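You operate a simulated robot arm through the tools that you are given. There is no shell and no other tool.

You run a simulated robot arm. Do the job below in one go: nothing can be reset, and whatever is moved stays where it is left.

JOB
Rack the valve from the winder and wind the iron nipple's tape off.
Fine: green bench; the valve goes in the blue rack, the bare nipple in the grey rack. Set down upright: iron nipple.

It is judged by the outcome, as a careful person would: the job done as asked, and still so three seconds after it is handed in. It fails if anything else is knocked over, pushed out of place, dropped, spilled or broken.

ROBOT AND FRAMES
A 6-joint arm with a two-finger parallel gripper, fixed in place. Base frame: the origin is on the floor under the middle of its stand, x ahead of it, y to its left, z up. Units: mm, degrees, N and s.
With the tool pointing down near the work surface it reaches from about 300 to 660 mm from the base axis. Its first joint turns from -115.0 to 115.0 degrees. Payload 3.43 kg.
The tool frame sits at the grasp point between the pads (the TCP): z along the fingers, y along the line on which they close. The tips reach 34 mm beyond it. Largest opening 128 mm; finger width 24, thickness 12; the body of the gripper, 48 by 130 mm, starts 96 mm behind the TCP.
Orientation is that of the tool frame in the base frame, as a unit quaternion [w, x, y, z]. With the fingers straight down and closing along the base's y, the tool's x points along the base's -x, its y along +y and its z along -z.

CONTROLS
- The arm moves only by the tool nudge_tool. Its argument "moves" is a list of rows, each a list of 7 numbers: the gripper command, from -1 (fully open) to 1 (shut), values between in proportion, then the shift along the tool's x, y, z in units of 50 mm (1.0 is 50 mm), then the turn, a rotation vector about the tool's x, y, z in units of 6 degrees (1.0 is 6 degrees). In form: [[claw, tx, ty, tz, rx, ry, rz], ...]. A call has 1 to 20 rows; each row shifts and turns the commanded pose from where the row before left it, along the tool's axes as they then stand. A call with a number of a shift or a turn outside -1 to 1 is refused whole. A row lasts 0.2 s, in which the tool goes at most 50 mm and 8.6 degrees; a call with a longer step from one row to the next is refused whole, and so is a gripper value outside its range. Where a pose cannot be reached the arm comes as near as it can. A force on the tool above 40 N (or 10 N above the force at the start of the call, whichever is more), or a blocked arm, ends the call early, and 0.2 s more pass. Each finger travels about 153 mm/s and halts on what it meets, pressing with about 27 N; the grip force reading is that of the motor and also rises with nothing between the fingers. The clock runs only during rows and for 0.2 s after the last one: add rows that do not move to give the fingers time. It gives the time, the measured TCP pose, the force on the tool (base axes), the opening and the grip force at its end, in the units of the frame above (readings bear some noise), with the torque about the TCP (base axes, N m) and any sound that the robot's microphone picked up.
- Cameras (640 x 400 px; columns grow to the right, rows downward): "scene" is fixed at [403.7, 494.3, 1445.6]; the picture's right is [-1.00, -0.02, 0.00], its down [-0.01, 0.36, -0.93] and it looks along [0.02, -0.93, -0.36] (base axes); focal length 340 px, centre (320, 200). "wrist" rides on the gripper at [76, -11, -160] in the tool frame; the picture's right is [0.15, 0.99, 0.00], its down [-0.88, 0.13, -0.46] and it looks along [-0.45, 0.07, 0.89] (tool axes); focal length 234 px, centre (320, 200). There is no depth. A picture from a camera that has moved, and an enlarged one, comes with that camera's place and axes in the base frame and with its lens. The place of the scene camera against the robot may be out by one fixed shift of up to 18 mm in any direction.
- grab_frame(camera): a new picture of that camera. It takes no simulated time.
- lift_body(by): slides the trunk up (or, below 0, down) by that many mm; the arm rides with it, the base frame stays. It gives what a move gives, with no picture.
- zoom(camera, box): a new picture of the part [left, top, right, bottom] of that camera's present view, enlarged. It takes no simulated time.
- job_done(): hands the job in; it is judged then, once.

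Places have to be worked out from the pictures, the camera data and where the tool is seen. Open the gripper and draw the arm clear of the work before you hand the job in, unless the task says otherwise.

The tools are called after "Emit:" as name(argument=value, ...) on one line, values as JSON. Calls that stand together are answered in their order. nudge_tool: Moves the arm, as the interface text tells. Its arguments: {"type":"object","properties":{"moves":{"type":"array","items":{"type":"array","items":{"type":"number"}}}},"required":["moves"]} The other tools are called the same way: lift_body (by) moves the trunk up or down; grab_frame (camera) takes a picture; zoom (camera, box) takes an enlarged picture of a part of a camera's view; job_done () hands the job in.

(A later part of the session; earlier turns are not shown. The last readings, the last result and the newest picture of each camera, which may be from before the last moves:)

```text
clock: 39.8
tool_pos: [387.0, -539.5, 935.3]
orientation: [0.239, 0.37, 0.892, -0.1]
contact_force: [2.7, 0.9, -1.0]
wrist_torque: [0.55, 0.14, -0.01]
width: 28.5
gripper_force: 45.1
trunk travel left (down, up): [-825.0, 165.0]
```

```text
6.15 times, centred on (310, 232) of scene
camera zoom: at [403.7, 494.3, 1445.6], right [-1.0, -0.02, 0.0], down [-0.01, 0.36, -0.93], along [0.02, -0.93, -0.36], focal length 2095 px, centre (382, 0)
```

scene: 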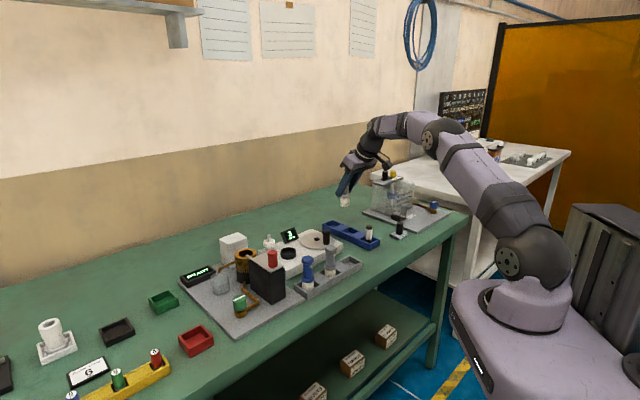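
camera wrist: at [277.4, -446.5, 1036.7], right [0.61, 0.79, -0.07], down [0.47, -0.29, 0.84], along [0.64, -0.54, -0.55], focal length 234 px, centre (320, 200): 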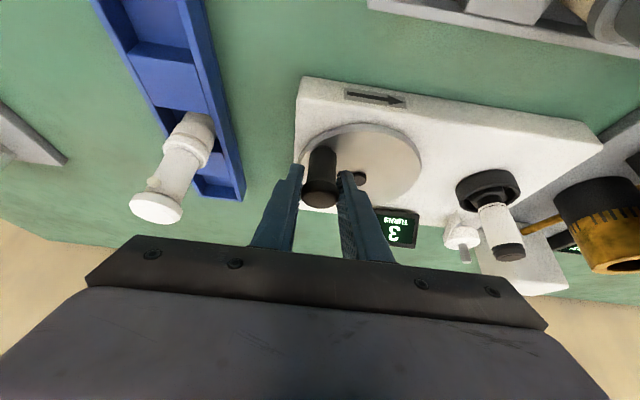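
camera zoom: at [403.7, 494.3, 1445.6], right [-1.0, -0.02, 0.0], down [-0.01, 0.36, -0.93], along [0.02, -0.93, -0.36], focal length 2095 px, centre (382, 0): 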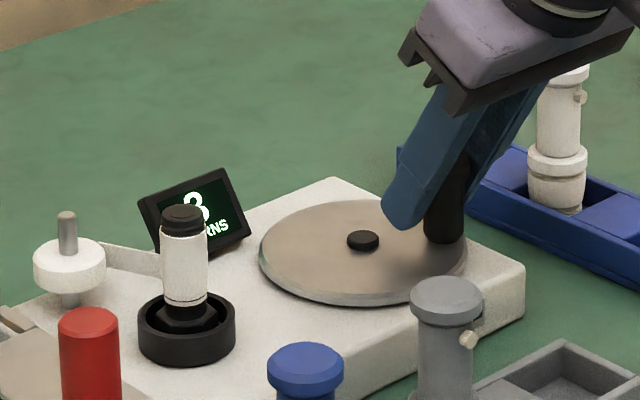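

The crank follows with only about 3 N. To leave more room above the tilted display on the far side, I re-grip the handle 4 mm higher before going on.

Emit:
nudge_tool(moves=[[0.4, 0, 0, 0, 0, 0, 0], [0.4, -0.04, 0, -0.0693, 0, 0, 0], [0.4, 0, 0, 0, 0, 0, 0], [1, 0, 0, 0, 0, 0, 0], [1, 0, 0, 0, 0, 0, 0]])

Emit:
zoom(camera="wrist", box=[260, 80, 440, 260])

```text
clock: 41.0
tool_pos: [386.1, -540.1, 940.9]
orientation: [0.239, 0.37, 0.892, -0.1]
contact_force: [-0.5, 0.7, -0.7]
wrist_torque: [0.05, 0.05, 0.04]
width: 28.2
gripper_force: 45.2
trunk travel left (down, up): [-825.0, 165.0]
```

```text
2.22 times, centred on (350, 170) of wrist
camera zoom: at [276.9, -446.3, 1040.9], right [0.61, 0.79, -0.07], down [0.47, -0.29, 0.83], along [0.64, -0.54, -0.55], focal length 520 px, centre (253, 267)
```

zoom: 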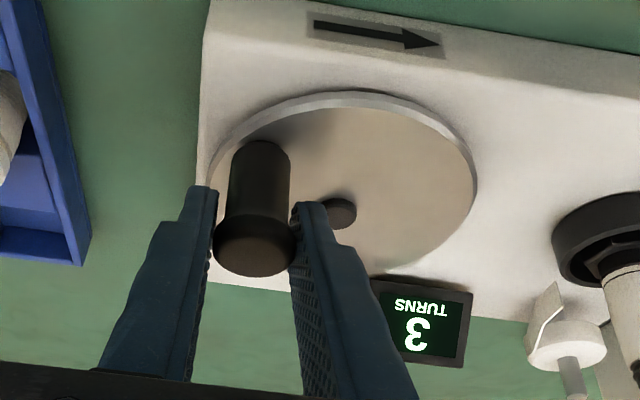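

The handle is gripped again at z≈941. I continue from 54° to 180°.

Emit:
nudge_tool(moves=[[1, -0.2172, -0.128, 0.1254, 0, 0, 0], [1, -0.2409, -0.044, 0.1391, 0, 0, 0], [1, -0.2409, 0.044, 0.1391, 0, 0, 0], [1, -0.2172, 0.128, 0.1254, 0, 0, 0], [1, -0.1725, 0.199, 0.0996, 0, 0, 0], [1, 0, 0, 0, 0, 0, 0]])

Emit:
grab_frame(camera="wrist")

Emit:
zoom(camera="scene", box=[270, 200, 350, 265])

```text
clock: 42.4
tool_pos: [438.5, -576.8, 940.1]
orientation: [0.238, 0.37, 0.893, -0.099]
contact_force: [-0.4, -0.2, -2.2]
wrist_torque: [-0.07, -0.04, -0.02]
width: 28.4
gripper_force: 45.3
trunk travel left (down, up): [-825.0, 165.0]
```

```text
taken
camera wrist: at [328.8, -483.9, 1041.2], right [0.61, 0.79, -0.07], down [0.47, -0.29, 0.83], along [0.64, -0.54, -0.55], focal length 234 px, centre (320, 200)
```

wrist: 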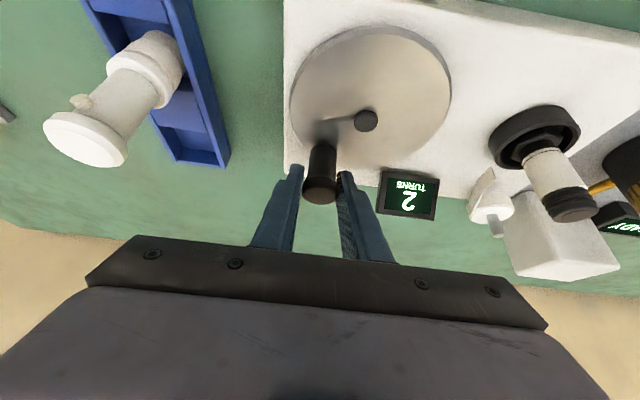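

```text
6.15 times, centred on (310, 232) of scene
camera zoom: at [403.7, 494.3, 1445.6], right [-1.0, -0.02, 0.0], down [-0.01, 0.36, -0.93], along [0.02, -0.93, -0.36], focal length 2095 px, centre (382, 0)
```

zoom: 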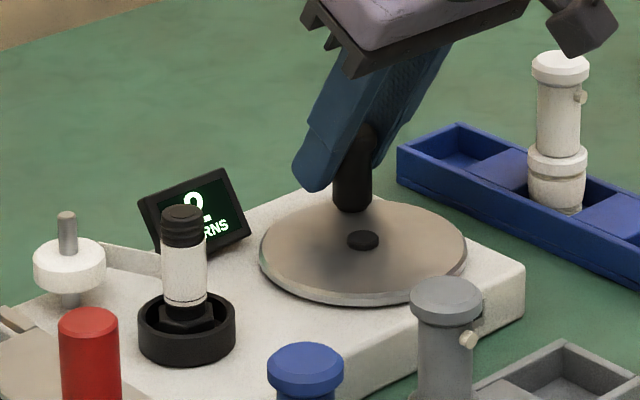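

The display went from 3 to 2 and dark thread is appearing at the top of the nipple, so this is the unwinding direction. I go on past the far side, stopping at 198° to check clearance to the display.

Emit:
nudge_tool(moves=[[1, -0.1107, 0.251, 0.0639, 0, 0, 0], [1, -0.0381, 0.278, 0.022, 0, 0, 0], [1, 0.0381, 0.278, -0.022, 0, 0, 0], [1, 0, 0, 0, 0, 0, 0]])

Emit:
grab_frame(camera="wrist")

Emit:
zoom(camera="scene", box=[270, 200, 350, 265])

```text
clock: 43.4
tool_pos: [470.4, -554.9, 941.4]
orientation: [0.239, 0.37, 0.892, -0.099]
contact_force: [-1.7, 1.1, -1.6]
wrist_torque: [-0.1, -0.09, -0.01]
width: 28.3
gripper_force: 45.3
trunk travel left (down, up): [-825.0, 165.0]
```

```text
taken
camera wrist: at [360.9, -460.8, 1041.0], right [0.61, 0.79, -0.07], down [0.47, -0.29, 0.83], along [0.64, -0.54, -0.55], focal length 234 px, centre (320, 200)
```

wrist: 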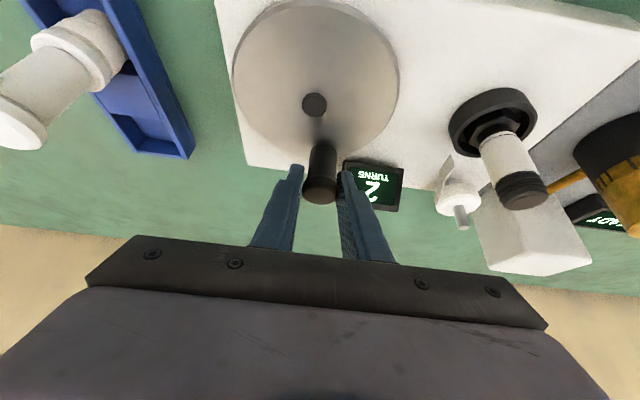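

```text
6.15 times, centred on (310, 232) of scene
camera zoom: at [403.7, 494.3, 1445.6], right [-1.0, -0.02, 0.0], down [-0.01, 0.36, -0.93], along [0.02, -0.93, -0.36], focal length 2095 px, centre (382, 0)
```

zoom: 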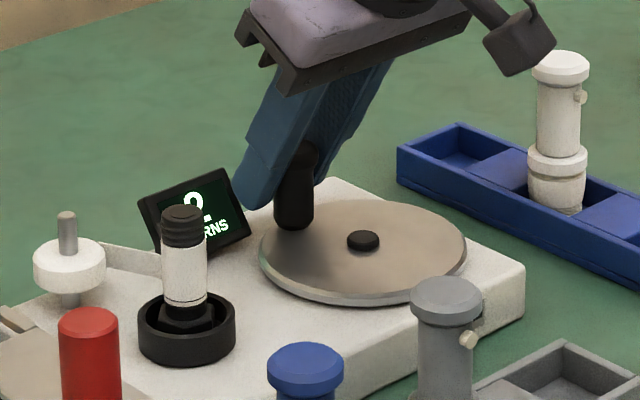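

The fingertip is close to the display's edge in both views. I zoom in to judge the gap before moving on.

Emit:
zoom(camera="wrist", box=[290, 130, 430, 240])

Emit:
zoom(camera="scene", box=[285, 215, 325, 255])

```text
3.64 times, centred on (360, 185) of wrist
camera zoom: at [360.9, -460.8, 1041.0], right [0.61, 0.79, -0.07], down [0.47, -0.29, 0.83], along [0.64, -0.54, -0.55], focal length 852 px, centre (174, 254)
```

zoom: 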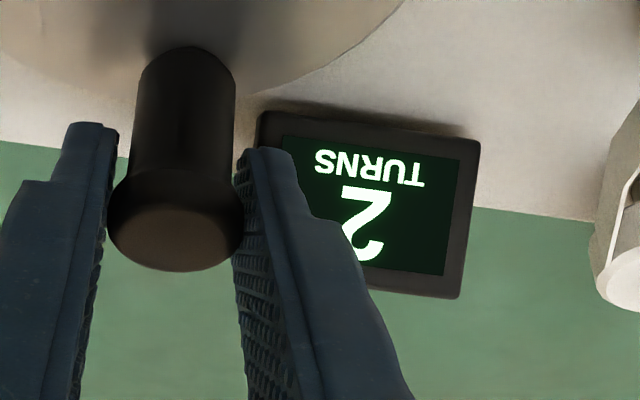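

```text
10.00 times, centred on (305, 235) of scene
camera zoom: at [403.7, 494.3, 1445.6], right [-1.0, -0.02, 0.0], down [-0.01, 0.36, -0.93], along [0.02, -0.93, -0.36], focal length 3404 px, centre (470, -150)
```

zoom: 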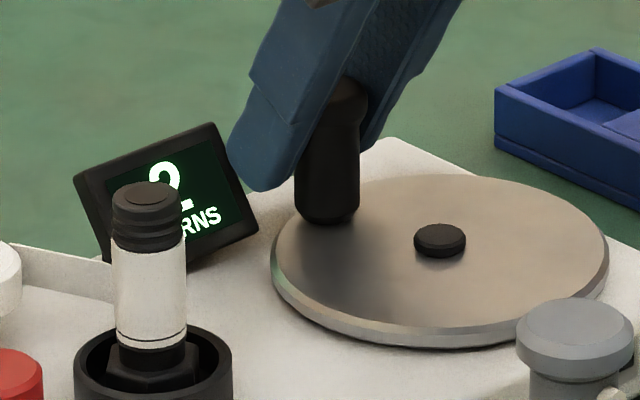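

The measured display surface runs from (n 735, z 894) up to (n 765, z 923), so the finger clears it by several mm and the next steps move away. I complete the first turn.

Emit:
nudge_tool(moves=[[1, 0.1107, 0.251, -0.0639, 0, 0, 0], [1, 0.1725, 0.199, -0.0996, 0, 0, 0], [1, 0.2172, 0.128, -0.1254, 0, 0, 0], [1, 0.2409, 0.044, -0.1391, 0, 0, 0], [1, 0.2409, -0.044, -0.1391, 0, 0, 0], [1, 0.2172, -0.128, -0.1254, 0, 0, 0], [1, 0.1725, -0.199, -0.0996, 0, 0, 0], [1, 0.1107, -0.251, -0.0639, 0, 0, 0], [1, 0.0381, -0.278, -0.022, 0, 0, 0], [1, 0, 0, 0, 0, 0, 0]])

Emit:
grab_frame(camera="wrist")

Emit:
zoom(camera="scene", box=[270, 200, 350, 265])

```text
clock: 45.6
tool_pos: [399.3, -501.9, 941.4]
orientation: [0.238, 0.369, 0.893, -0.099]
contact_force: [-5.9, 4.8, -4.0]
wrist_torque: [-0.08, 0.1, 0.01]
width: 28.2
gripper_force: 45.4
trunk travel left (down, up): [-825.0, 165.0]
```

```text
taken
camera wrist: at [289.3, -408.0, 1041.3], right [0.61, 0.79, -0.07], down [0.47, -0.29, 0.83], along [0.64, -0.54, -0.55], focal length 234 px, centre (320, 200)
```

wrist: 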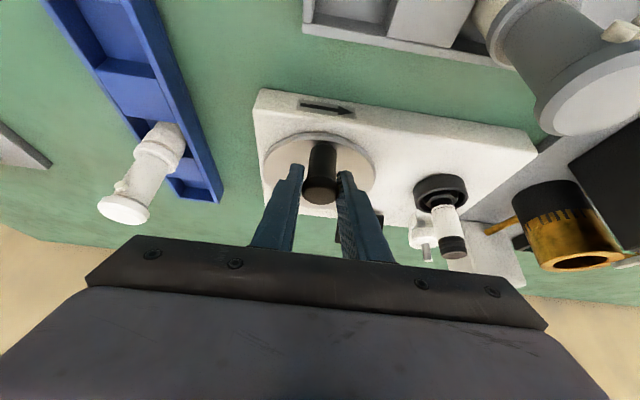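

```text
6.15 times, centred on (310, 232) of scene
camera zoom: at [403.7, 494.3, 1445.6], right [-1.0, -0.02, 0.0], down [-0.01, 0.36, -0.93], along [0.02, -0.93, -0.36], focal length 2095 px, centre (382, 0)
```

zoom: 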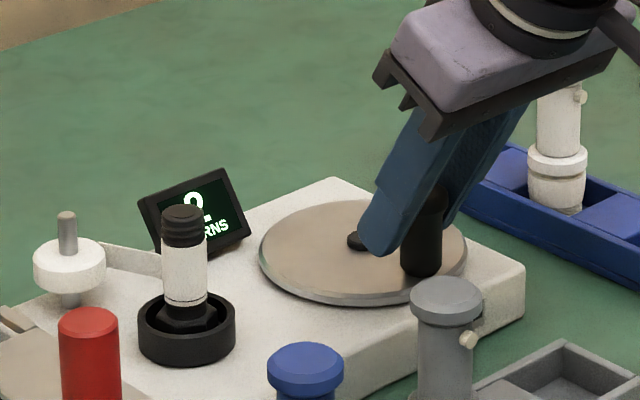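

One full turn is done and the display reads 2. A radial force of about 7 N has built up from slip, so I release and re-grip the handle to relax it.

Emit:
nudge_tool(moves=[[0.4, 0, 0, 0, 0, 0, 0], [0.4, 0, 0, 0, 0, 0, 0], [1, 0, 0, 0, 0, 0, 0], [1, 0, 0, 0, 0, 0, 0]])

Emit:
zoom(camera="wrist", box=[240, 100, 420, 240])

```text
clock: 46.6
tool_pos: [401.9, -502.0, 942.2]
orientation: [0.24, 0.37, 0.892, -0.1]
contact_force: [1.4, -0.7, 2.9]
wrist_torque: [-0.01, -0.01, -0.02]
width: 28.2
gripper_force: 45.3
trunk travel left (down, up): [-825.0, 165.0]
```

```text
2.86 times, centred on (330, 170) of wrist
camera zoom: at [290.6, -408.9, 1042.2], right [0.61, 0.79, -0.07], down [0.47, -0.28, 0.84], along [0.64, -0.55, -0.54], focal length 669 px, centre (291, 286)
```

zoom: 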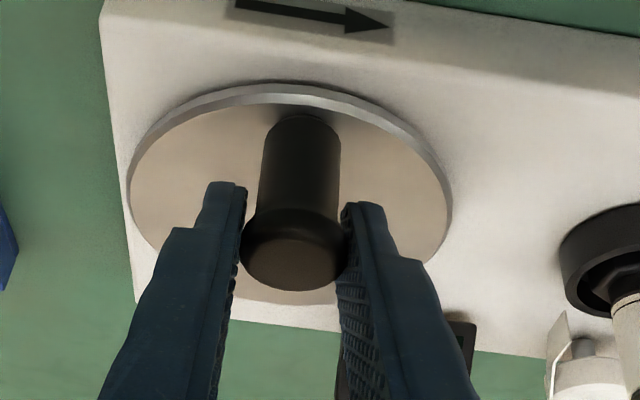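

Forces are relaxed. I run the second full turn along the same circle.

Emit:
nudge_tool(moves=[[1, -0.0381, -0.278, 0.022, 0, 0, 0], [1, -0.1107, -0.251, 0.0639, 0, 0, 0], [1, -0.1725, -0.199, 0.0996, 0, 0, 0], [1, -0.2172, -0.128, 0.1254, 0, 0, 0], [1, -0.2409, -0.044, 0.1391, 0, 0, 0], [1, -0.2409, 0.044, 0.1391, 0, 0, 0], [1, -0.2172, 0.128, 0.1254, 0, 0, 0], [1, -0.1725, 0.199, 0.0996, 0, 0, 0], [1, -0.1107, 0.251, 0.0639, 0, 0, 0], [1, -0.0381, 0.278, 0.022, 0, 0, 0], [1, 0, 0, 0, 0, 0, 0]])

Emit:
zoom(camera="scene", box=[270, 200, 350, 265])

```text
clock: 49.0
tool_pos: [465.4, -566.0, 942.4]
orientation: [0.24, 0.37, 0.892, -0.099]
contact_force: [9.0, -8.1, 9.3]
wrist_torque: [-0.11, -0.16, -0.03]
width: 28.3
gripper_force: 45.3
trunk travel left (down, up): [-825.0, 165.0]
```

```text
6.15 times, centred on (310, 232) of scene
camera zoom: at [403.7, 494.3, 1445.6], right [-1.0, -0.02, 0.0], down [-0.01, 0.36, -0.93], along [0.02, -0.93, -0.36], focal length 2095 px, centre (382, 0)
```

zoom: 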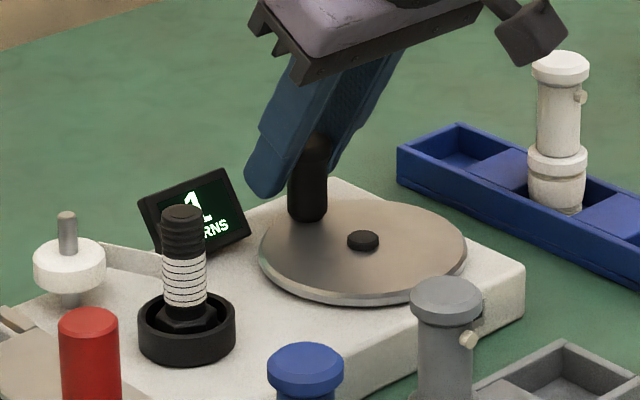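

After 1.5 turns the display shows 1 and more thread is bare. There is about 12 N outward pull, so the real radius is slightly larger than 45 mm. I re-grip here to relax, then finish this turn.

Emit:
nudge_tool(moves=[[0.45, 0, 0, 0, 0, 0, 0], [0.45, 0, 0, 0, 0, 0, 0], [1, 0, 0, 0, 0, 0, 0], [1, 0, 0, 0, 0, 0, 0]])

Emit:
zoom(camera="wrist", box=[240, 60, 420, 240])

```text
clock: 50.0
tool_pos: [462.7, -563.9, 939.3]
orientation: [0.238, 0.37, 0.893, -0.097]
contact_force: [-2.8, 3.7, -5.8]
wrist_torque: [0.01, 0.01, -0.01]
width: 28.4
gripper_force: 44.9
trunk travel left (down, up): [-825.0, 165.0]
```

```text
2.22 times, centred on (330, 150) of wrist
camera zoom: at [353.0, -470.6, 1040.1], right [0.61, 0.79, -0.07], down [0.47, -0.29, 0.83], along [0.64, -0.54, -0.55], focal length 520 px, centre (298, 311)
```

zoom: 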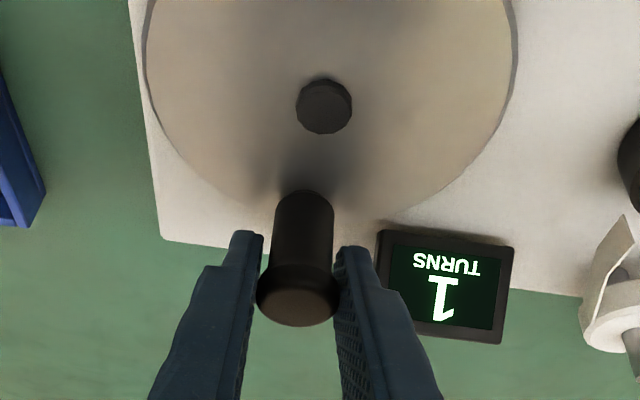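

The handle is re-gripped at the far side. I finish the second turn.

Emit:
nudge_tool(moves=[[1, 0.0381, 0.278, -0.022, 0, 0, 0], [1, 0.1107, 0.251, -0.0639, 0, 0, 0], [1, 0.1725, 0.199, -0.0996, 0, 0, 0], [1, 0.2172, 0.128, -0.1254, 0, 0, 0], [1, 0.2409, 0.044, -0.1391, 0, 0, 0], [1, 0.2409, -0.044, -0.1391, 0, 0, 0], [1, 0.2172, -0.128, -0.1254, 0, 0, 0], [1, 0.1725, -0.199, -0.0996, 0, 0, 0], [1, 0.1107, -0.251, -0.0639, 0, 0, 0], [1, 0.0381, -0.278, -0.022, 0, 0, 0], [1, 0, 0, 0, 0, 0, 0]])

Emit:
zoom(camera="scene", box=[270, 200, 350, 265])

Emit:
grab_frame(camera="wrist")

```text
clock: 52.4
tool_pos: [397.9, -500.1, 938.8]
orientation: [0.236, 0.371, 0.893, -0.097]
contact_force: [-6.4, 7.4, -15.2]
wrist_torque: [0.0, 0.3, -0.01]
width: 28.5
gripper_force: 45.0
trunk travel left (down, up): [-825.0, 165.0]
```

```text
6.15 times, centred on (310, 232) of scene
camera zoom: at [403.7, 494.3, 1445.6], right [-1.0, -0.02, 0.0], down [-0.01, 0.36, -0.93], along [0.02, -0.93, -0.36], focal length 2095 px, centre (382, 0)
```

zoom: 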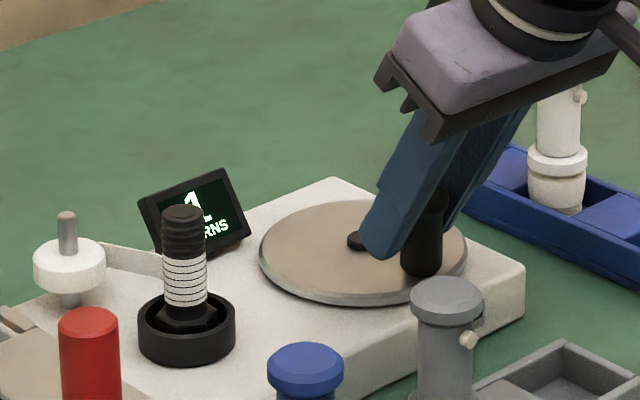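

```text
taken
camera wrist: at [288.6, -407.8, 1040.5], right [0.61, 0.79, -0.07], down [0.47, -0.29, 0.83], along [0.64, -0.54, -0.55], focal length 234 px, centre (320, 200)
```

wrist: 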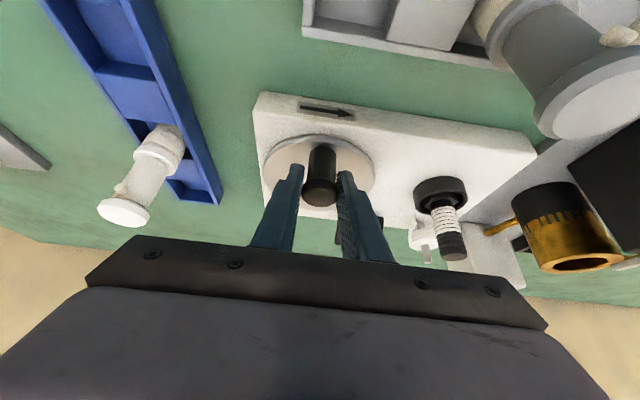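

Two turns are done with one left on the display. I relax the grip and re-grip before the last turn.

Emit:
nudge_tool(moves=[[0.4, 0, 0, 0, 0, 0, 0], [0.4, 0, 0, 0, 0, 0, 0], [1, 0, 0, 0, 0, 0, 0], [1, 0, 0, 0, 0, 0, 0]])

Emit:
zoom(camera="wrist", box=[240, 100, 420, 240])

```text
clock: 53.4
tool_pos: [400.4, -502.9, 943.5]
orientation: [0.241, 0.37, 0.891, -0.101]
contact_force: [3.1, -3.8, 5.2]
wrist_torque: [0.08, -0.03, -0.01]
width: 28.1
gripper_force: 45.0
trunk travel left (down, up): [-825.0, 165.0]
```

```text
2.86 times, centred on (330, 170) of wrist
camera zoom: at [290.2, -409.2, 1042.7], right [0.61, 0.79, -0.08], down [0.47, -0.28, 0.84], along [0.64, -0.55, -0.54], focal length 669 px, centre (291, 286)
```

zoom: 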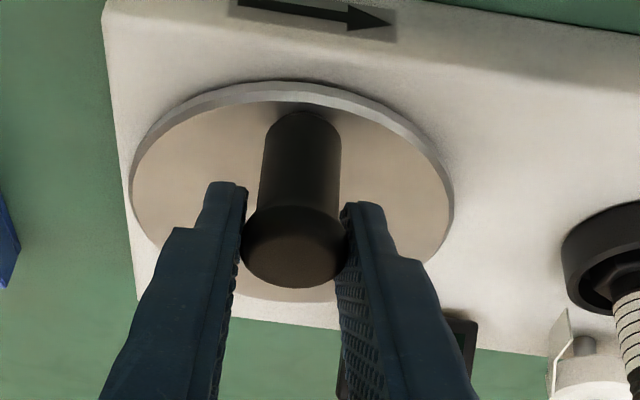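

Forces are relaxed enough. I run the first half of the last turn on a slightly larger circle (46.4 mm).

Emit:
nudge_tool(moves=[[1, -0.0392, -0.286, 0.0227, 0, 0, 0], [1, -0.114, -0.2585, 0.0658, 0, 0, 0], [1, -0.1777, -0.205, 0.1026, 0, 0, 0], [1, -0.2237, -0.1318, 0.1292, 0, 0, 0], [1, -0.2481, -0.0453, 0.1433, 0, 0, 0], [1, -0.2481, 0.0453, 0.1433, 0, 0, 0], [1, -0.2237, 0.1318, 0.1292, 0, 0, 0], [1, -0.1777, 0.205, 0.1026, 0, 0, 0], [1, -0.114, 0.2585, 0.0658, 0, 0, 0], [1, -0.0392, 0.286, 0.0227, 0, 0, 0], [1, 0, 0, 0, 0, 0, 0]])

Emit:
zoom(camera="scene", box=[270, 200, 350, 265])

Emit:
grab_frame(camera="wrist")

```text
clock: 55.8
tool_pos: [463.8, -566.0, 943.9]
orientation: [0.239, 0.37, 0.892, -0.101]
contact_force: [-6.2, 5.5, 9.6]
wrist_torque: [-0.09, 0.05, -0.01]
width: 28.1
gripper_force: 45.2
trunk travel left (down, up): [-825.0, 165.0]
```

```text
6.15 times, centred on (310, 232) of scene
camera zoom: at [403.7, 494.3, 1445.6], right [-1.0, -0.02, 0.0], down [-0.01, 0.36, -0.93], along [0.02, -0.93, -0.36], focal length 2095 px, centre (382, 0)
```

zoom: 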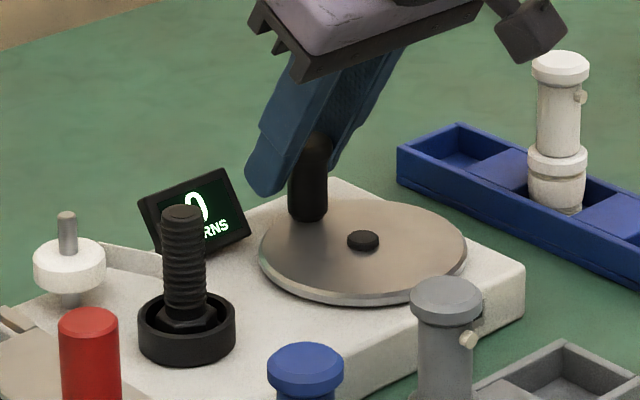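

```text
taken
camera wrist: at [355.0, -472.0, 1043.1], right [0.61, 0.79, -0.07], down [0.47, -0.28, 0.84], along [0.64, -0.54, -0.54], focal length 234 px, centre (320, 200)
```

wrist: 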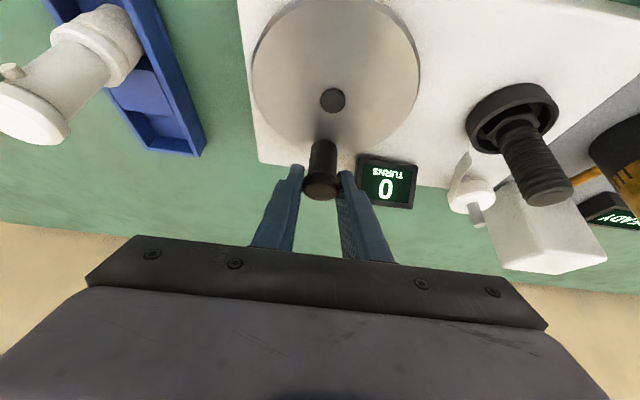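

The display reads 0 and the nipple looks like bare dark thread. I zoom in to confirm and to see whether the tape strip is still attached.

Emit:
zoom(camera="scene", box=[272, 220, 312, 260])

Emit:
zoom(camera="wrist", box=[430, 70, 590, 240])

```text
10.00 times, centred on (292, 240) of scene
camera zoom: at [403.7, 494.3, 1445.6], right [-1.0, -0.02, 0.0], down [-0.01, 0.36, -0.93], along [0.02, -0.93, -0.36], focal length 3404 px, centre (600, -200)
```

zoom: 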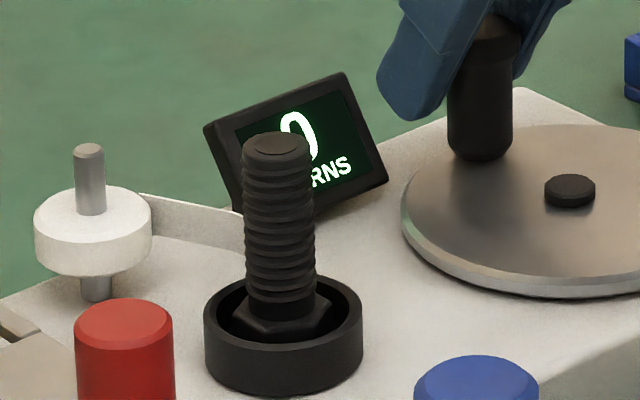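

```text
2.35 times, centred on (510, 155) of wrist
camera zoom: at [355.0, -472.0, 1043.1], right [0.61, 0.79, -0.07], down [0.47, -0.28, 0.84], along [0.64, -0.54, -0.54], focal length 551 px, centre (-127, 306)
```

zoom: 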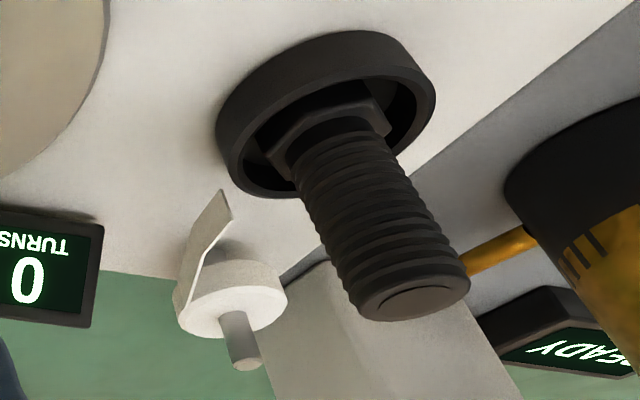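

The nipple is bare metal thread and the tape end hangs free from the roll. To be certain the last turn is fully off, I complete the remaining half turn back to the near side.

Emit:
nudge_tool(moves=[[1, 0.0392, 0.286, -0.0227, 0, 0, 0], [1, 0.114, 0.2585, -0.0658, 0, 0, 0], [1, 0.1777, 0.205, -0.1026, 0, 0, 0], [1, 0.2237, 0.1318, -0.1292, 0, 0, 0], [1, 0.2481, 0.0453, -0.1433, 0, 0, 0], [1, 0.2481, -0.0453, -0.1433, 0, 0, 0], [1, 0.2237, -0.1318, -0.1292, 0, 0, 0], [1, 0.1777, -0.205, -0.1026, 0, 0, 0], [1, 0.114, -0.2585, -0.0658, 0, 0, 0], [1, 0.0392, -0.286, -0.0227, 0, 0, 0], [1, 0, 0, 0, 0, 0, 0]])

Emit:
zoom(camera="scene", box=[270, 200, 350, 265])

Emit:
grab_frame(camera="wrist")

```text
clock: 58.2
tool_pos: [399.8, -503.2, 943.2]
orientation: [0.241, 0.369, 0.892, -0.1]
contact_force: [10.8, -8.9, 10.6]
wrist_torque: [0.15, -0.27, 0.03]
width: 28.0
gripper_force: 44.8
trunk travel left (down, up): [-825.0, 165.0]
```

```text
6.15 times, centred on (310, 232) of scene
camera zoom: at [403.7, 494.3, 1445.6], right [-1.0, -0.02, 0.0], down [-0.01, 0.36, -0.93], along [0.02, -0.93, -0.36], focal length 2095 px, centre (382, 0)
```

zoom: 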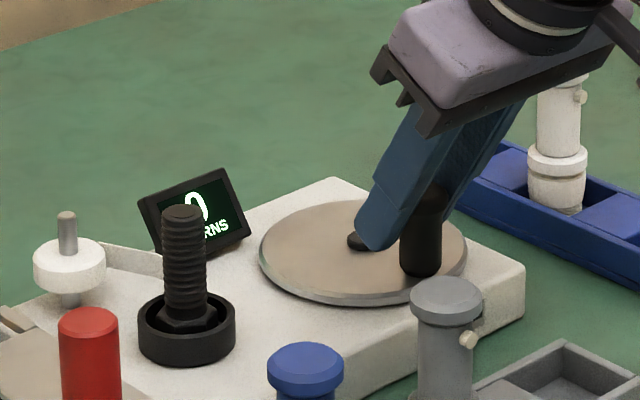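

```text
taken
camera wrist: at [290.6, -408.5, 1042.5], right [0.61, 0.79, -0.08], down [0.47, -0.28, 0.84], along [0.64, -0.55, -0.54], focal length 234 px, centre (320, 200)
```

wrist: 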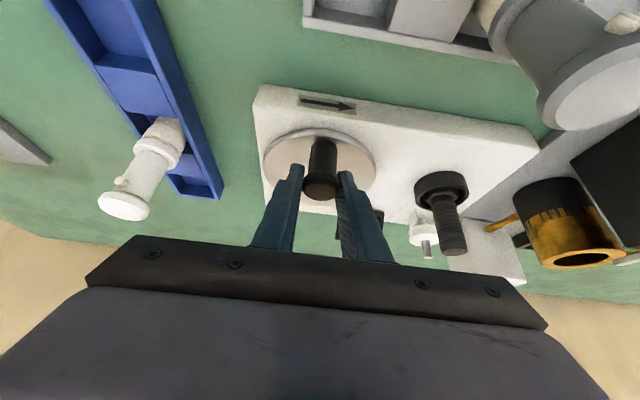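

Three full turns are off; the display reads 0 and the nipple is bare. I release the handle, rise straight up, and go back above the nipple.

Emit:
nudge_tool(moves=[[0.2, 0, 0, 0, 0, 0, 0], [0.2, 0, 0, 0, 0, 0, 0], [0.2, -0.2, 0, -0.346, 0, 0, 0], [0.2, -0.4, 0, -0.693, 0, 0, 0], [0.2, -0.4, 0, -0.693, 0, 0, 0], [0.2, 0, 0, 0, 0, 0, 0], [0.2, -0.169, 0.645, 0.0975, 0, 0, 0], [0.2, -0.169, 0.645, 0.0975, 0, 0, 0], [0.2, -0.169, 0.645, 0.0975, 0, 0, 0], [0.2, -0.169, 0.645, 0.0975, 0, 0, 0], [0.2, 0, 0, 0, 0, 0, 0]])

Emit:
grab_frame(camera="wrist")

Emit:
zoom(camera="wrist", box=[250, 40, 410, 180])

Emit:
zoom(camera="scene", box=[255, 200, 345, 270])

```text
clock: 60.6
tool_pos: [520.1, -437.8, 1040.9]
orientation: [0.239, 0.37, 0.893, -0.099]
contact_force: [-0.3, -0.5, 0.3]
wrist_torque: [-0.02, -0.01, 0.01]
width: 51.2
gripper_force: 0.1
trunk travel left (down, up): [-825.0, 165.0]
```

```text
taken
camera wrist: at [409.3, -344.7, 1141.2], right [0.61, 0.79, -0.07], down [0.47, -0.29, 0.84], along [0.64, -0.54, -0.55], focal length 234 px, centre (320, 200)
```

wrist: 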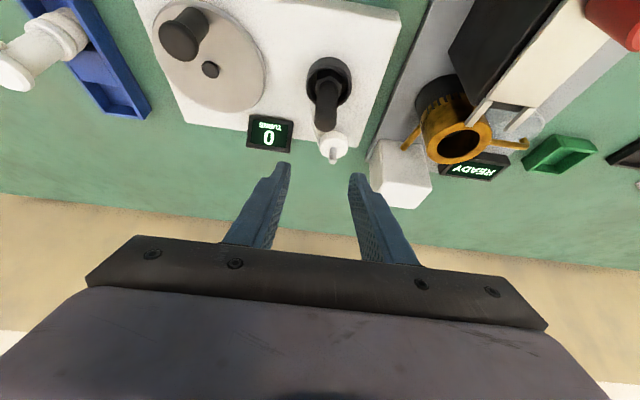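

```text
2.86 times, centred on (330, 110) of wrist
camera zoom: at [409.3, -344.7, 1141.2], right [0.61, 0.79, -0.07], down [0.47, -0.29, 0.84], along [0.64, -0.54, -0.55], focal length 669 px, centre (291, 457)
```

zoom: 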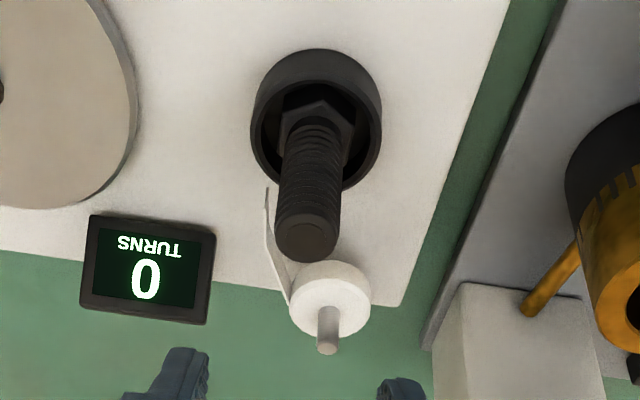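

```text
5.71 times, centred on (300, 235) of scene
camera zoom: at [403.7, 494.3, 1445.6], right [-1.0, -0.02, 0.0], down [-0.01, 0.36, -0.93], along [0.02, -0.93, -0.36], focal length 1945 px, centre (434, 0)
```

zoom: 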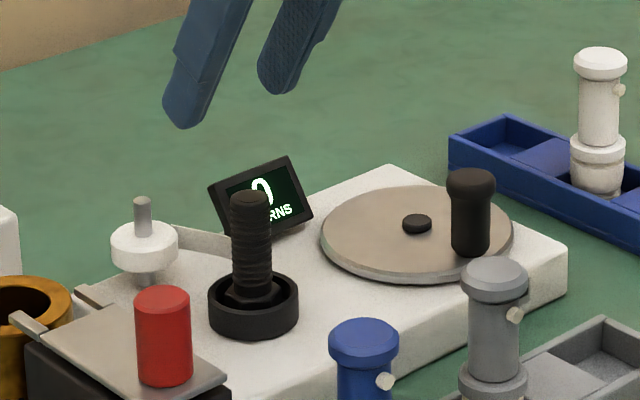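

The bare nipple stands at s≈55.8, n≈677. I descend straddling it, same as when I placed it.

Emit:
nudge_tool(moves=[[0.2, 0.225, -0.012, 0.39, 0, 0, 0], [0.2, 0.225, -0.012, 0.39, 0, 0, 0], [0.2, 0.225, -0.012, 0.39, 0, 0, 0], [0.2, 0.13, 0, 0.225, 0, 0, 0], [0.2, 0.095, 0, 0.165, 0, 0, 0], [0.2, 0, 0, 0, 0, 0, 0]])

Emit:
grab_frame(camera="wrist")

Emit:
zoom(camera="scene", box=[255, 210, 325, 265])

```text
clock: 62.0
tool_pos: [518.2, -439.4, 951.8]
orientation: [0.239, 0.37, 0.892, -0.1]
contact_force: [0.3, -0.6, 0.0]
wrist_torque: [0.03, -0.02, 0.01]
width: 51.2
gripper_force: 0.0
trunk travel left (down, up): [-825.0, 165.0]
```

```text
taken
camera wrist: at [408.4, -346.0, 1051.6], right [0.61, 0.79, -0.07], down [0.47, -0.29, 0.83], along [0.64, -0.54, -0.55], focal length 234 px, centre (320, 200)
```

wrist: 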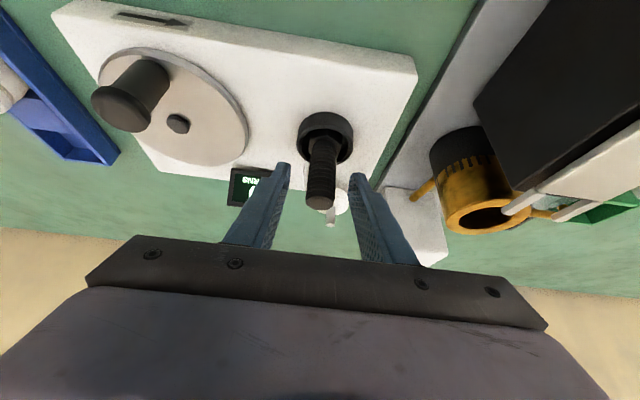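

```text
7.27 times, centred on (290, 238) of scene
camera zoom: at [403.7, 494.3, 1445.6], right [-1.0, -0.02, 0.0], down [-0.01, 0.36, -0.93], along [0.02, -0.93, -0.36], focal length 2475 px, centre (538, -73)
```

zoom: 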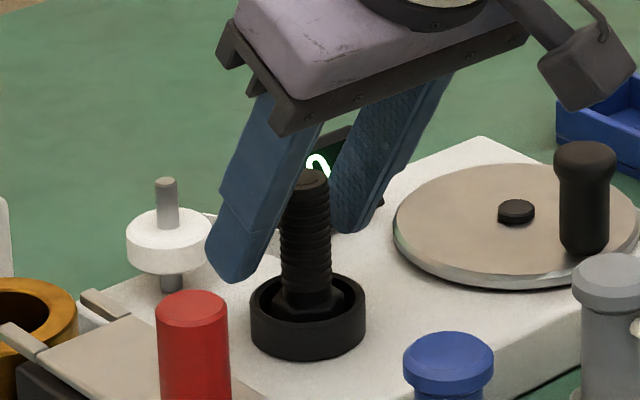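

The fingers straddle the bare nipple, centred. I close and lift it gently.

Emit:
nudge_tool(moves=[[1, 0, 0, 0, 0, 0, 0], [1, 0, 0, 0, 0, 0, 0], [1, 0, 0, 0, 0, 0, 0], [1, -0.1, 0, -0.173, 0, 0, 0], [1, -0.1, 0, -0.173, 0, 0, 0], [1, -0.1, 0, -0.173, 0, 0, 0], [1, 0, 0, 0, 0, 0, 0]])

Emit:
zoom(camera="scene", box=[255, 210, 325, 265])

Emit:
zoom(camera="wrist", box=[250, 90, 400, 250])

```text
clock: 63.6
tool_pos: [518.0, -439.9, 981.0]
orientation: [0.239, 0.37, 0.892, -0.099]
contact_force: [-0.3, 0.4, -0.9]
wrist_torque: [0.03, 0.01, -0.01]
width: 19.8
gripper_force: 27.0
trunk travel left (down, up): [-825.0, 165.0]
```

```text
7.27 times, centred on (290, 238) of scene
camera zoom: at [403.7, 494.3, 1445.6], right [-1.0, -0.02, 0.0], down [-0.01, 0.36, -0.93], along [0.02, -0.93, -0.36], focal length 2475 px, centre (538, -73)
```

zoom: 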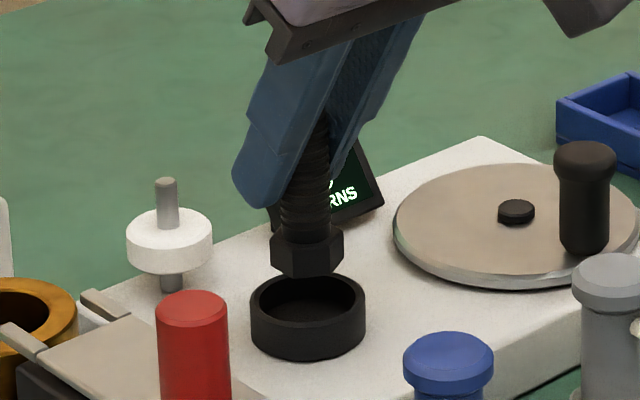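

```text
2.50 times, centred on (325, 170) of wrist
camera zoom: at [408.4, -346.5, 1081.4], right [0.61, 0.79, -0.07], down [0.47, -0.29, 0.83], along [0.64, -0.54, -0.55], focal length 585 px, centre (308, 275)
```

zoom: 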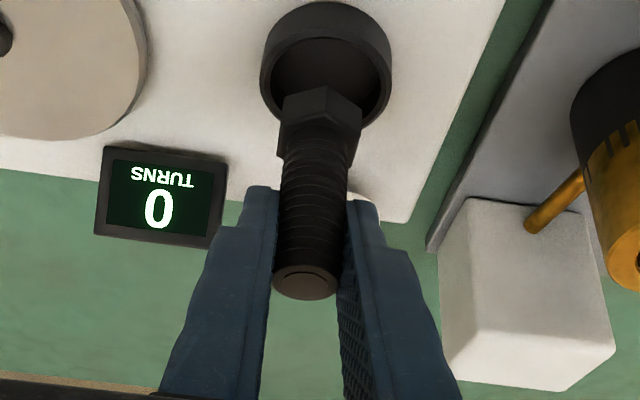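

The bare nipple is lifted out upright. I raise it and carry it over to the grey rack's empty left pocket (about s -74, n 537), passing well above everything.

Emit:
nudge_tool(moves=[[1, -0.325, 0, -0.563, 0, 0, 0], [1, -0.325, 0, -0.563, 0, 0, 0], [1, 0, 0, 0, 0, 0, 0], [1, 0.2, -0.215, -0.115, 0, 0, 0], [1, 0.404, -0.43, -0.233, 0, 0, 0], [1, 0.404, -0.43, -0.233, 0, 0, 0], [1, 0.404, -0.43, -0.233, 0, 0, 0], [1, 0.404, -0.43, -0.233, 0, 0, 0], [1, 0.404, -0.43, -0.233, 0, 0, 0], [1, 0.2, -0.215, -0.115, 0, 0, 0], [1, 0, 0, 0, 0, 0, 0]])

Emit:
grab_frame(camera="wrist")

Emit:
zoom(camera="wrist", box=[240, 50, 420, 180])

Emit:
zoom(camera="scene", box=[290, 200, 380, 300])

```text
clock: 66.0
tool_pos: [326.3, -432.7, 1046.2]
orientation: [0.239, 0.37, 0.892, -0.099]
contact_force: [-0.3, -1.6, -0.9]
wrist_torque: [0.03, 0.01, 0.0]
width: 19.8
gripper_force: 27.4
trunk travel left (down, up): [-825.0, 165.0]
```

```text
taken
camera wrist: at [217.0, -338.8, 1145.9], right [0.61, 0.79, -0.07], down [0.47, -0.29, 0.83], along [0.64, -0.54, -0.55], focal length 234 px, centre (320, 200)
```

wrist: 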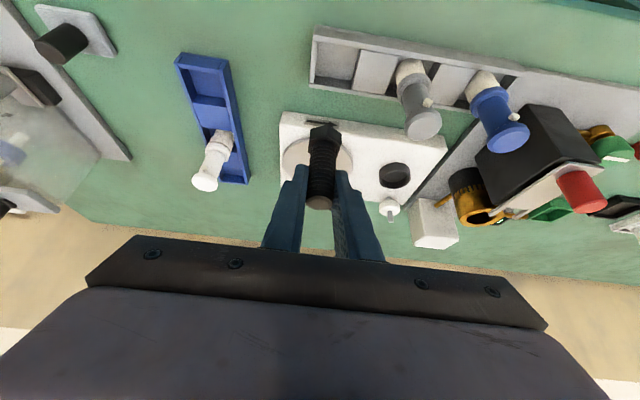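

```text
3.08 times, centred on (330, 115) of wrist
camera zoom: at [217.0, -338.8, 1145.9], right [0.61, 0.79, -0.07], down [0.47, -0.29, 0.83], along [0.64, -0.54, -0.55], focal length 720 px, centre (289, 462)
```

zoom: 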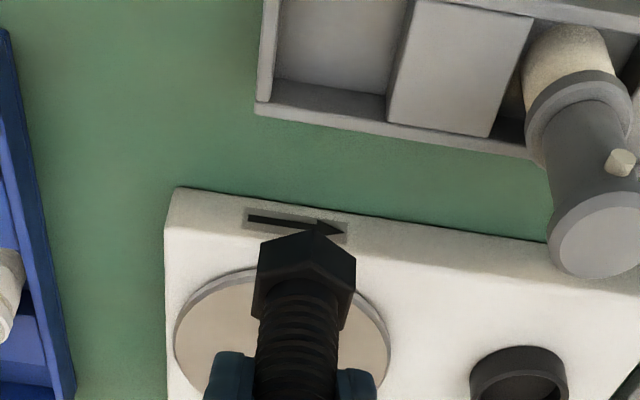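

```text
4.00 times, centred on (335, 250) of scene
camera zoom: at [403.7, 494.3, 1445.6], right [-1.0, -0.02, 0.0], down [-0.01, 0.36, -0.93], along [0.02, -0.93, -0.36], focal length 1362 px, centre (260, 0)
```

zoom: 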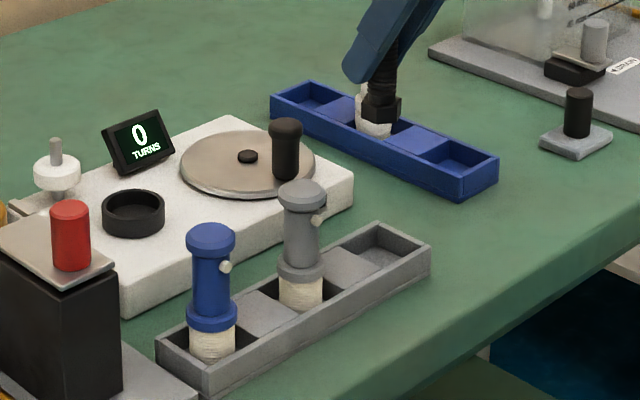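

The nipple hangs near the grey rack's empty pocket. I zoom on that pocket to measure it.

Emit:
zoom(camera="wrist", box=[300, 15, 400, 105])

Emit:
zoom(camera="scene", box=[325, 240, 375, 290])

```text
4.44 times, centred on (350, 60) of wrist
camera zoom: at [217.0, -338.8, 1145.9], right [0.61, 0.79, -0.07], down [0.47, -0.29, 0.83], along [0.64, -0.54, -0.55], focal length 1041 px, centre (187, 822)
```

zoom: 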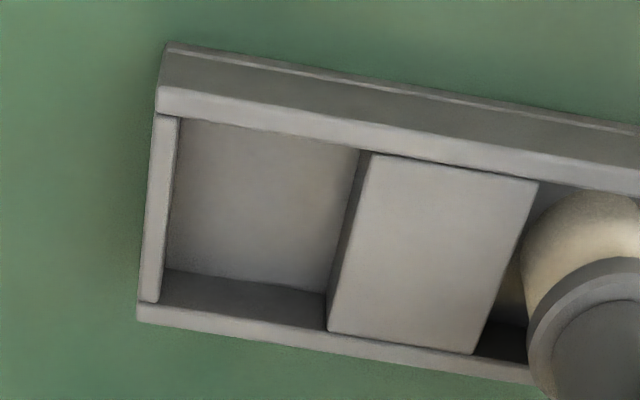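

```text
8.00 times, centred on (350, 265) of scene
camera zoom: at [403.7, 494.3, 1445.6], right [-1.0, -0.02, 0.0], down [-0.01, 0.36, -0.93], along [0.02, -0.93, -0.36], focal length 2723 px, centre (80, -320)
```

zoom: 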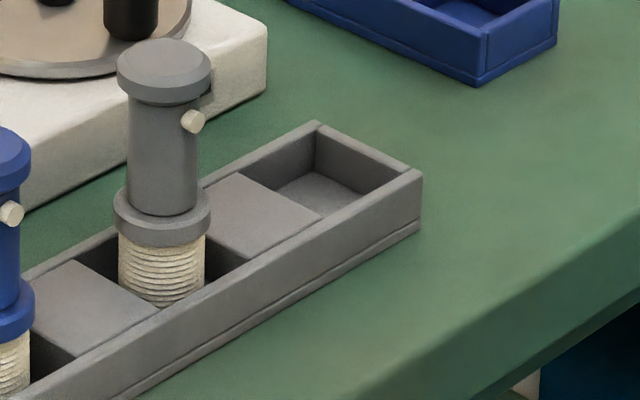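

Three views agree that the empty pocket's centre is at s≈-69.3, n≈532.2 with the rim at z≈873. I shift over it and descend until the hex is about 12 mm above the rim.

Emit:
nudge_tool(moves=[[1, 0.078, 0.12, -0.045, 0, 0, 0], [1, 0.25, 0, 0.433, 0, 0, 0], [1, 0.25, 0, 0.433, 0, 0, 0], [1, 0.25, 0, 0.433, 0, 0, 0], [1, 0.26, 0, 0.45, 0, 0, 0], [1, 0, 0, 0, 0, 0, 0]])

Emit:
zoom(camera="wrist", box=[260, 60, 400, 180])

Emit:
zoom(camera="scene", box=[315, 225, 375, 285])

```text
clock: 67.4
tool_pos: [328.7, -425.0, 944.6]
orientation: [0.239, 0.369, 0.893, -0.098]
contact_force: [-0.4, 0.2, -0.8]
wrist_torque: [-0.01, 0.02, 0.03]
width: 20.0
gripper_force: 26.8
trunk travel left (down, up): [-825.0, 165.0]
```

```text
3.33 times, centred on (330, 120) of wrist
camera zoom: at [218.4, -331.2, 1044.7], right [0.61, 0.79, -0.07], down [0.47, -0.29, 0.83], along [0.64, -0.54, -0.55], focal length 781 px, centre (287, 467)
```

zoom: 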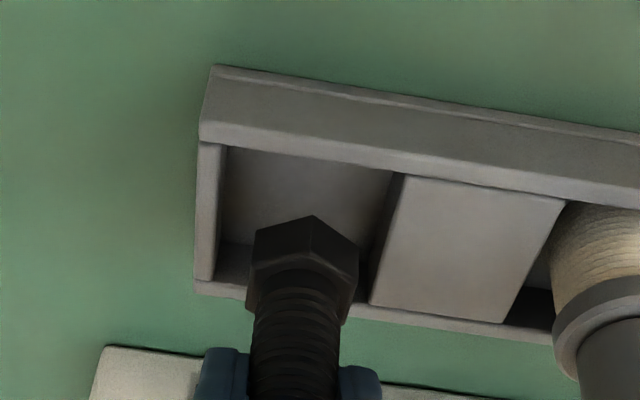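

```text
6.67 times, centred on (345, 255) of scene
camera zoom: at [403.7, 494.3, 1445.6], right [-1.0, -0.02, 0.0], down [-0.01, 0.36, -0.93], along [0.02, -0.93, -0.36], focal length 2269 px, centre (153, -167)
```

zoom: 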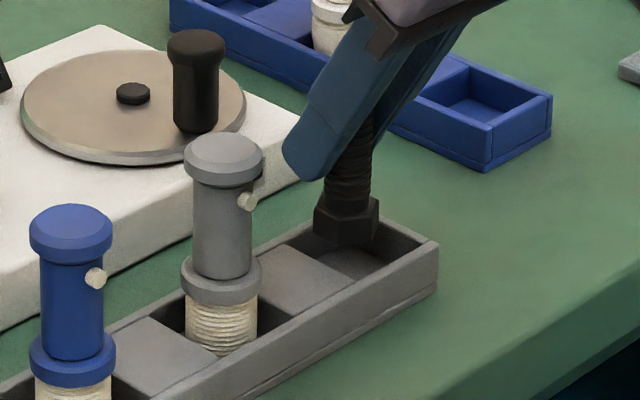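

Alignment with the pocket is within about 2 mm. I correct 1.5 mm inward and lower by 14 mm, then check.

Emit:
nudge_tool(moves=[[1, 0.026, -0.01, -0.015, 0, 0, 0], [1, 0.07, 0, 0.121, 0, 0, 0], [1, 0.07, 0, 0.121, 0, 0, 0], [1, 0, 0, 0, 0, 0, 0]])

Emit:
zoom(camera="wrist", box=[260, 60, 400, 180])

Emit:
zoom(camera="scene", box=[325, 230, 375, 280])

```text
clock: 68.4
tool_pos: [325.7, -424.2, 930.9]
orientation: [0.239, 0.37, 0.892, -0.099]
contact_force: [-0.1, 0.4, -1.4]
wrist_torque: [-0.02, -0.02, 0.02]
width: 19.8
gripper_force: 26.8
trunk travel left (down, up): [-825.0, 165.0]
```

```text
3.33 times, centred on (330, 120) of wrist
camera zoom: at [216.9, -330.0, 1031.3], right [0.61, 0.79, -0.07], down [0.47, -0.29, 0.83], along [0.64, -0.54, -0.55], focal length 781 px, centre (287, 467)
```

zoom: 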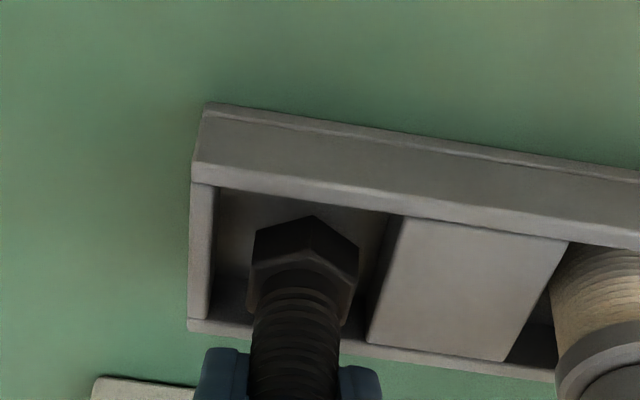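

```text
8.00 times, centred on (350, 255) of scene
camera zoom: at [403.7, 494.3, 1445.6], right [-1.0, -0.02, 0.0], down [-0.01, 0.36, -0.93], along [0.02, -0.93, -0.36], focal length 2723 px, centre (80, -240)
```

zoom: 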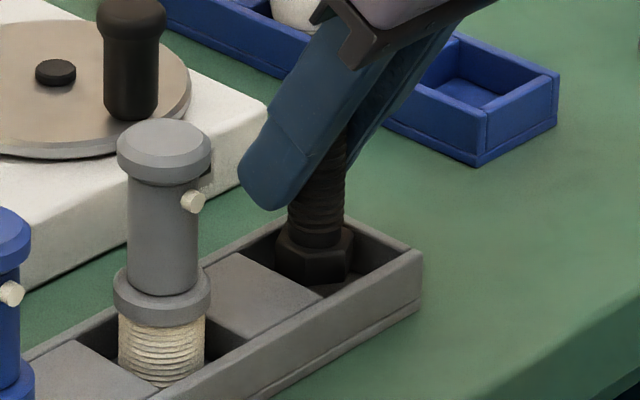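

The hex is inside the pocket mouth with clearance all round. I lower in 3 mm steps until it touches the floor.

Emit:
nudge_tool(moves=[[1, 0.03, 0, 0.052, 0, 0, 0], [1, 0.03, 0, 0.052, 0, 0, 0], [1, 0.02, 0, 0.0346, 0, 0, 0], [1, 0, 0, 0, 0, 0, 0]])

Emit:
zoom(camera="scene", box=[325, 230, 375, 280])

Emit:
zoom(camera="wrist", box=[260, 60, 400, 180])

```text
clock: 69.4
tool_pos: [327.0, -423.1, 921.7]
orientation: [0.239, 0.37, 0.892, -0.099]
contact_force: [0.1, 0.5, -0.8]
wrist_torque: [0.0, -0.02, 0.01]
width: 20.1
gripper_force: 27.0
trunk travel left (down, up): [-825.0, 165.0]
```

```text
8.00 times, centred on (350, 255) of scene
camera zoom: at [403.7, 494.3, 1445.6], right [-1.0, -0.02, 0.0], down [-0.01, 0.36, -0.93], along [0.02, -0.93, -0.36], focal length 2723 px, centre (80, -240)
```

zoom: 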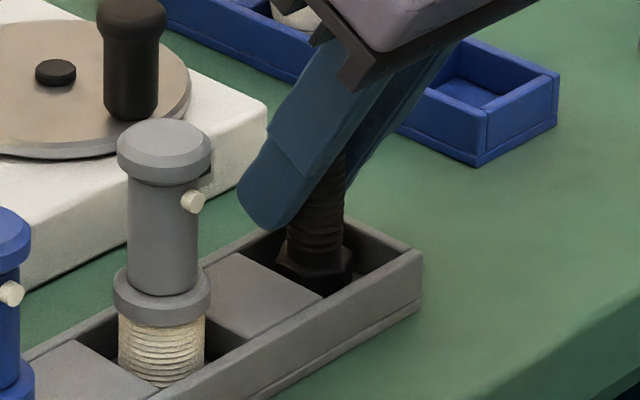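

```text
3.33 times, centred on (330, 120) of wrist
camera zoom: at [217.0, -330.0, 1022.8], right [0.61, 0.79, -0.07], down [0.47, -0.29, 0.83], along [0.64, -0.54, -0.55], focal length 781 px, centre (287, 467)
```

zoom: 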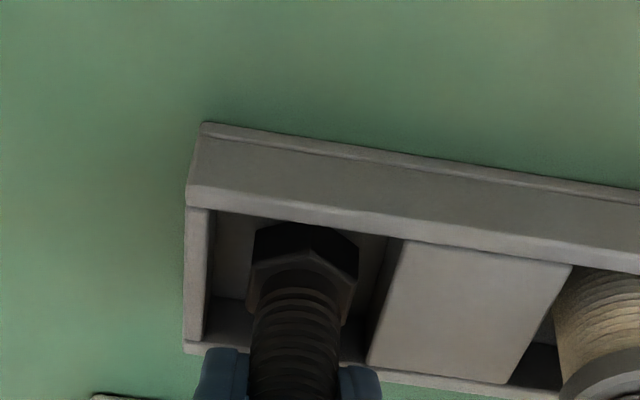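

It is centred with no contact yet. I go down another 4 mm in small steps.

Emit:
nudge_tool(moves=[[1, 0.02, 0, 0.0346, 0, 0, 0], [1, 0.02, 0, 0.0346, 0, 0, 0], [1, 0, 0, 0, 0, 0, 0]])

```text
clock: 70.2
tool_pos: [326.3, -424.9, 919.1]
orientation: [0.24, 0.369, 0.892, -0.099]
contact_force: [-0.7, -0.8, -0.8]
wrist_torque: [-0.01, 0.03, -0.02]
width: 19.9
gripper_force: 27.0
trunk travel left (down, up): [-825.0, 165.0]
```

Still no contact at z≈919. I go down another 2 mm.

Emit:
nudge_tool(moves=[[1, 0.015, 0, 0.026, 0, 0, 0], [1, 0.01, 0, 0.0173, 0, 0, 0], [1, 0, 0, 0, 0, 0, 0]])

Emit:
zoom(camera="scene", box=[325, 230, 375, 280])

```text
clock: 71.0
tool_pos: [326.9, -424.2, 917.0]
orientation: [0.241, 0.37, 0.892, -0.1]
contact_force: [0.8, 0.8, 10.3]
wrist_torque: [0.15, 0.04, 0.02]
width: 19.6
gripper_force: 27.1
trunk travel left (down, up): [-825.0, 165.0]
```

```text
8.00 times, centred on (350, 255) of scene
camera zoom: at [403.7, 494.3, 1445.6], right [-1.0, -0.02, 0.0], down [-0.01, 0.36, -0.93], along [0.02, -0.93, -0.36], focal length 2723 px, centre (80, -240)
```

zoom: 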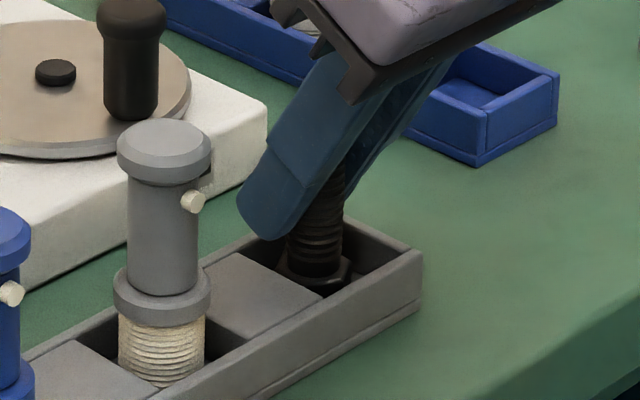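

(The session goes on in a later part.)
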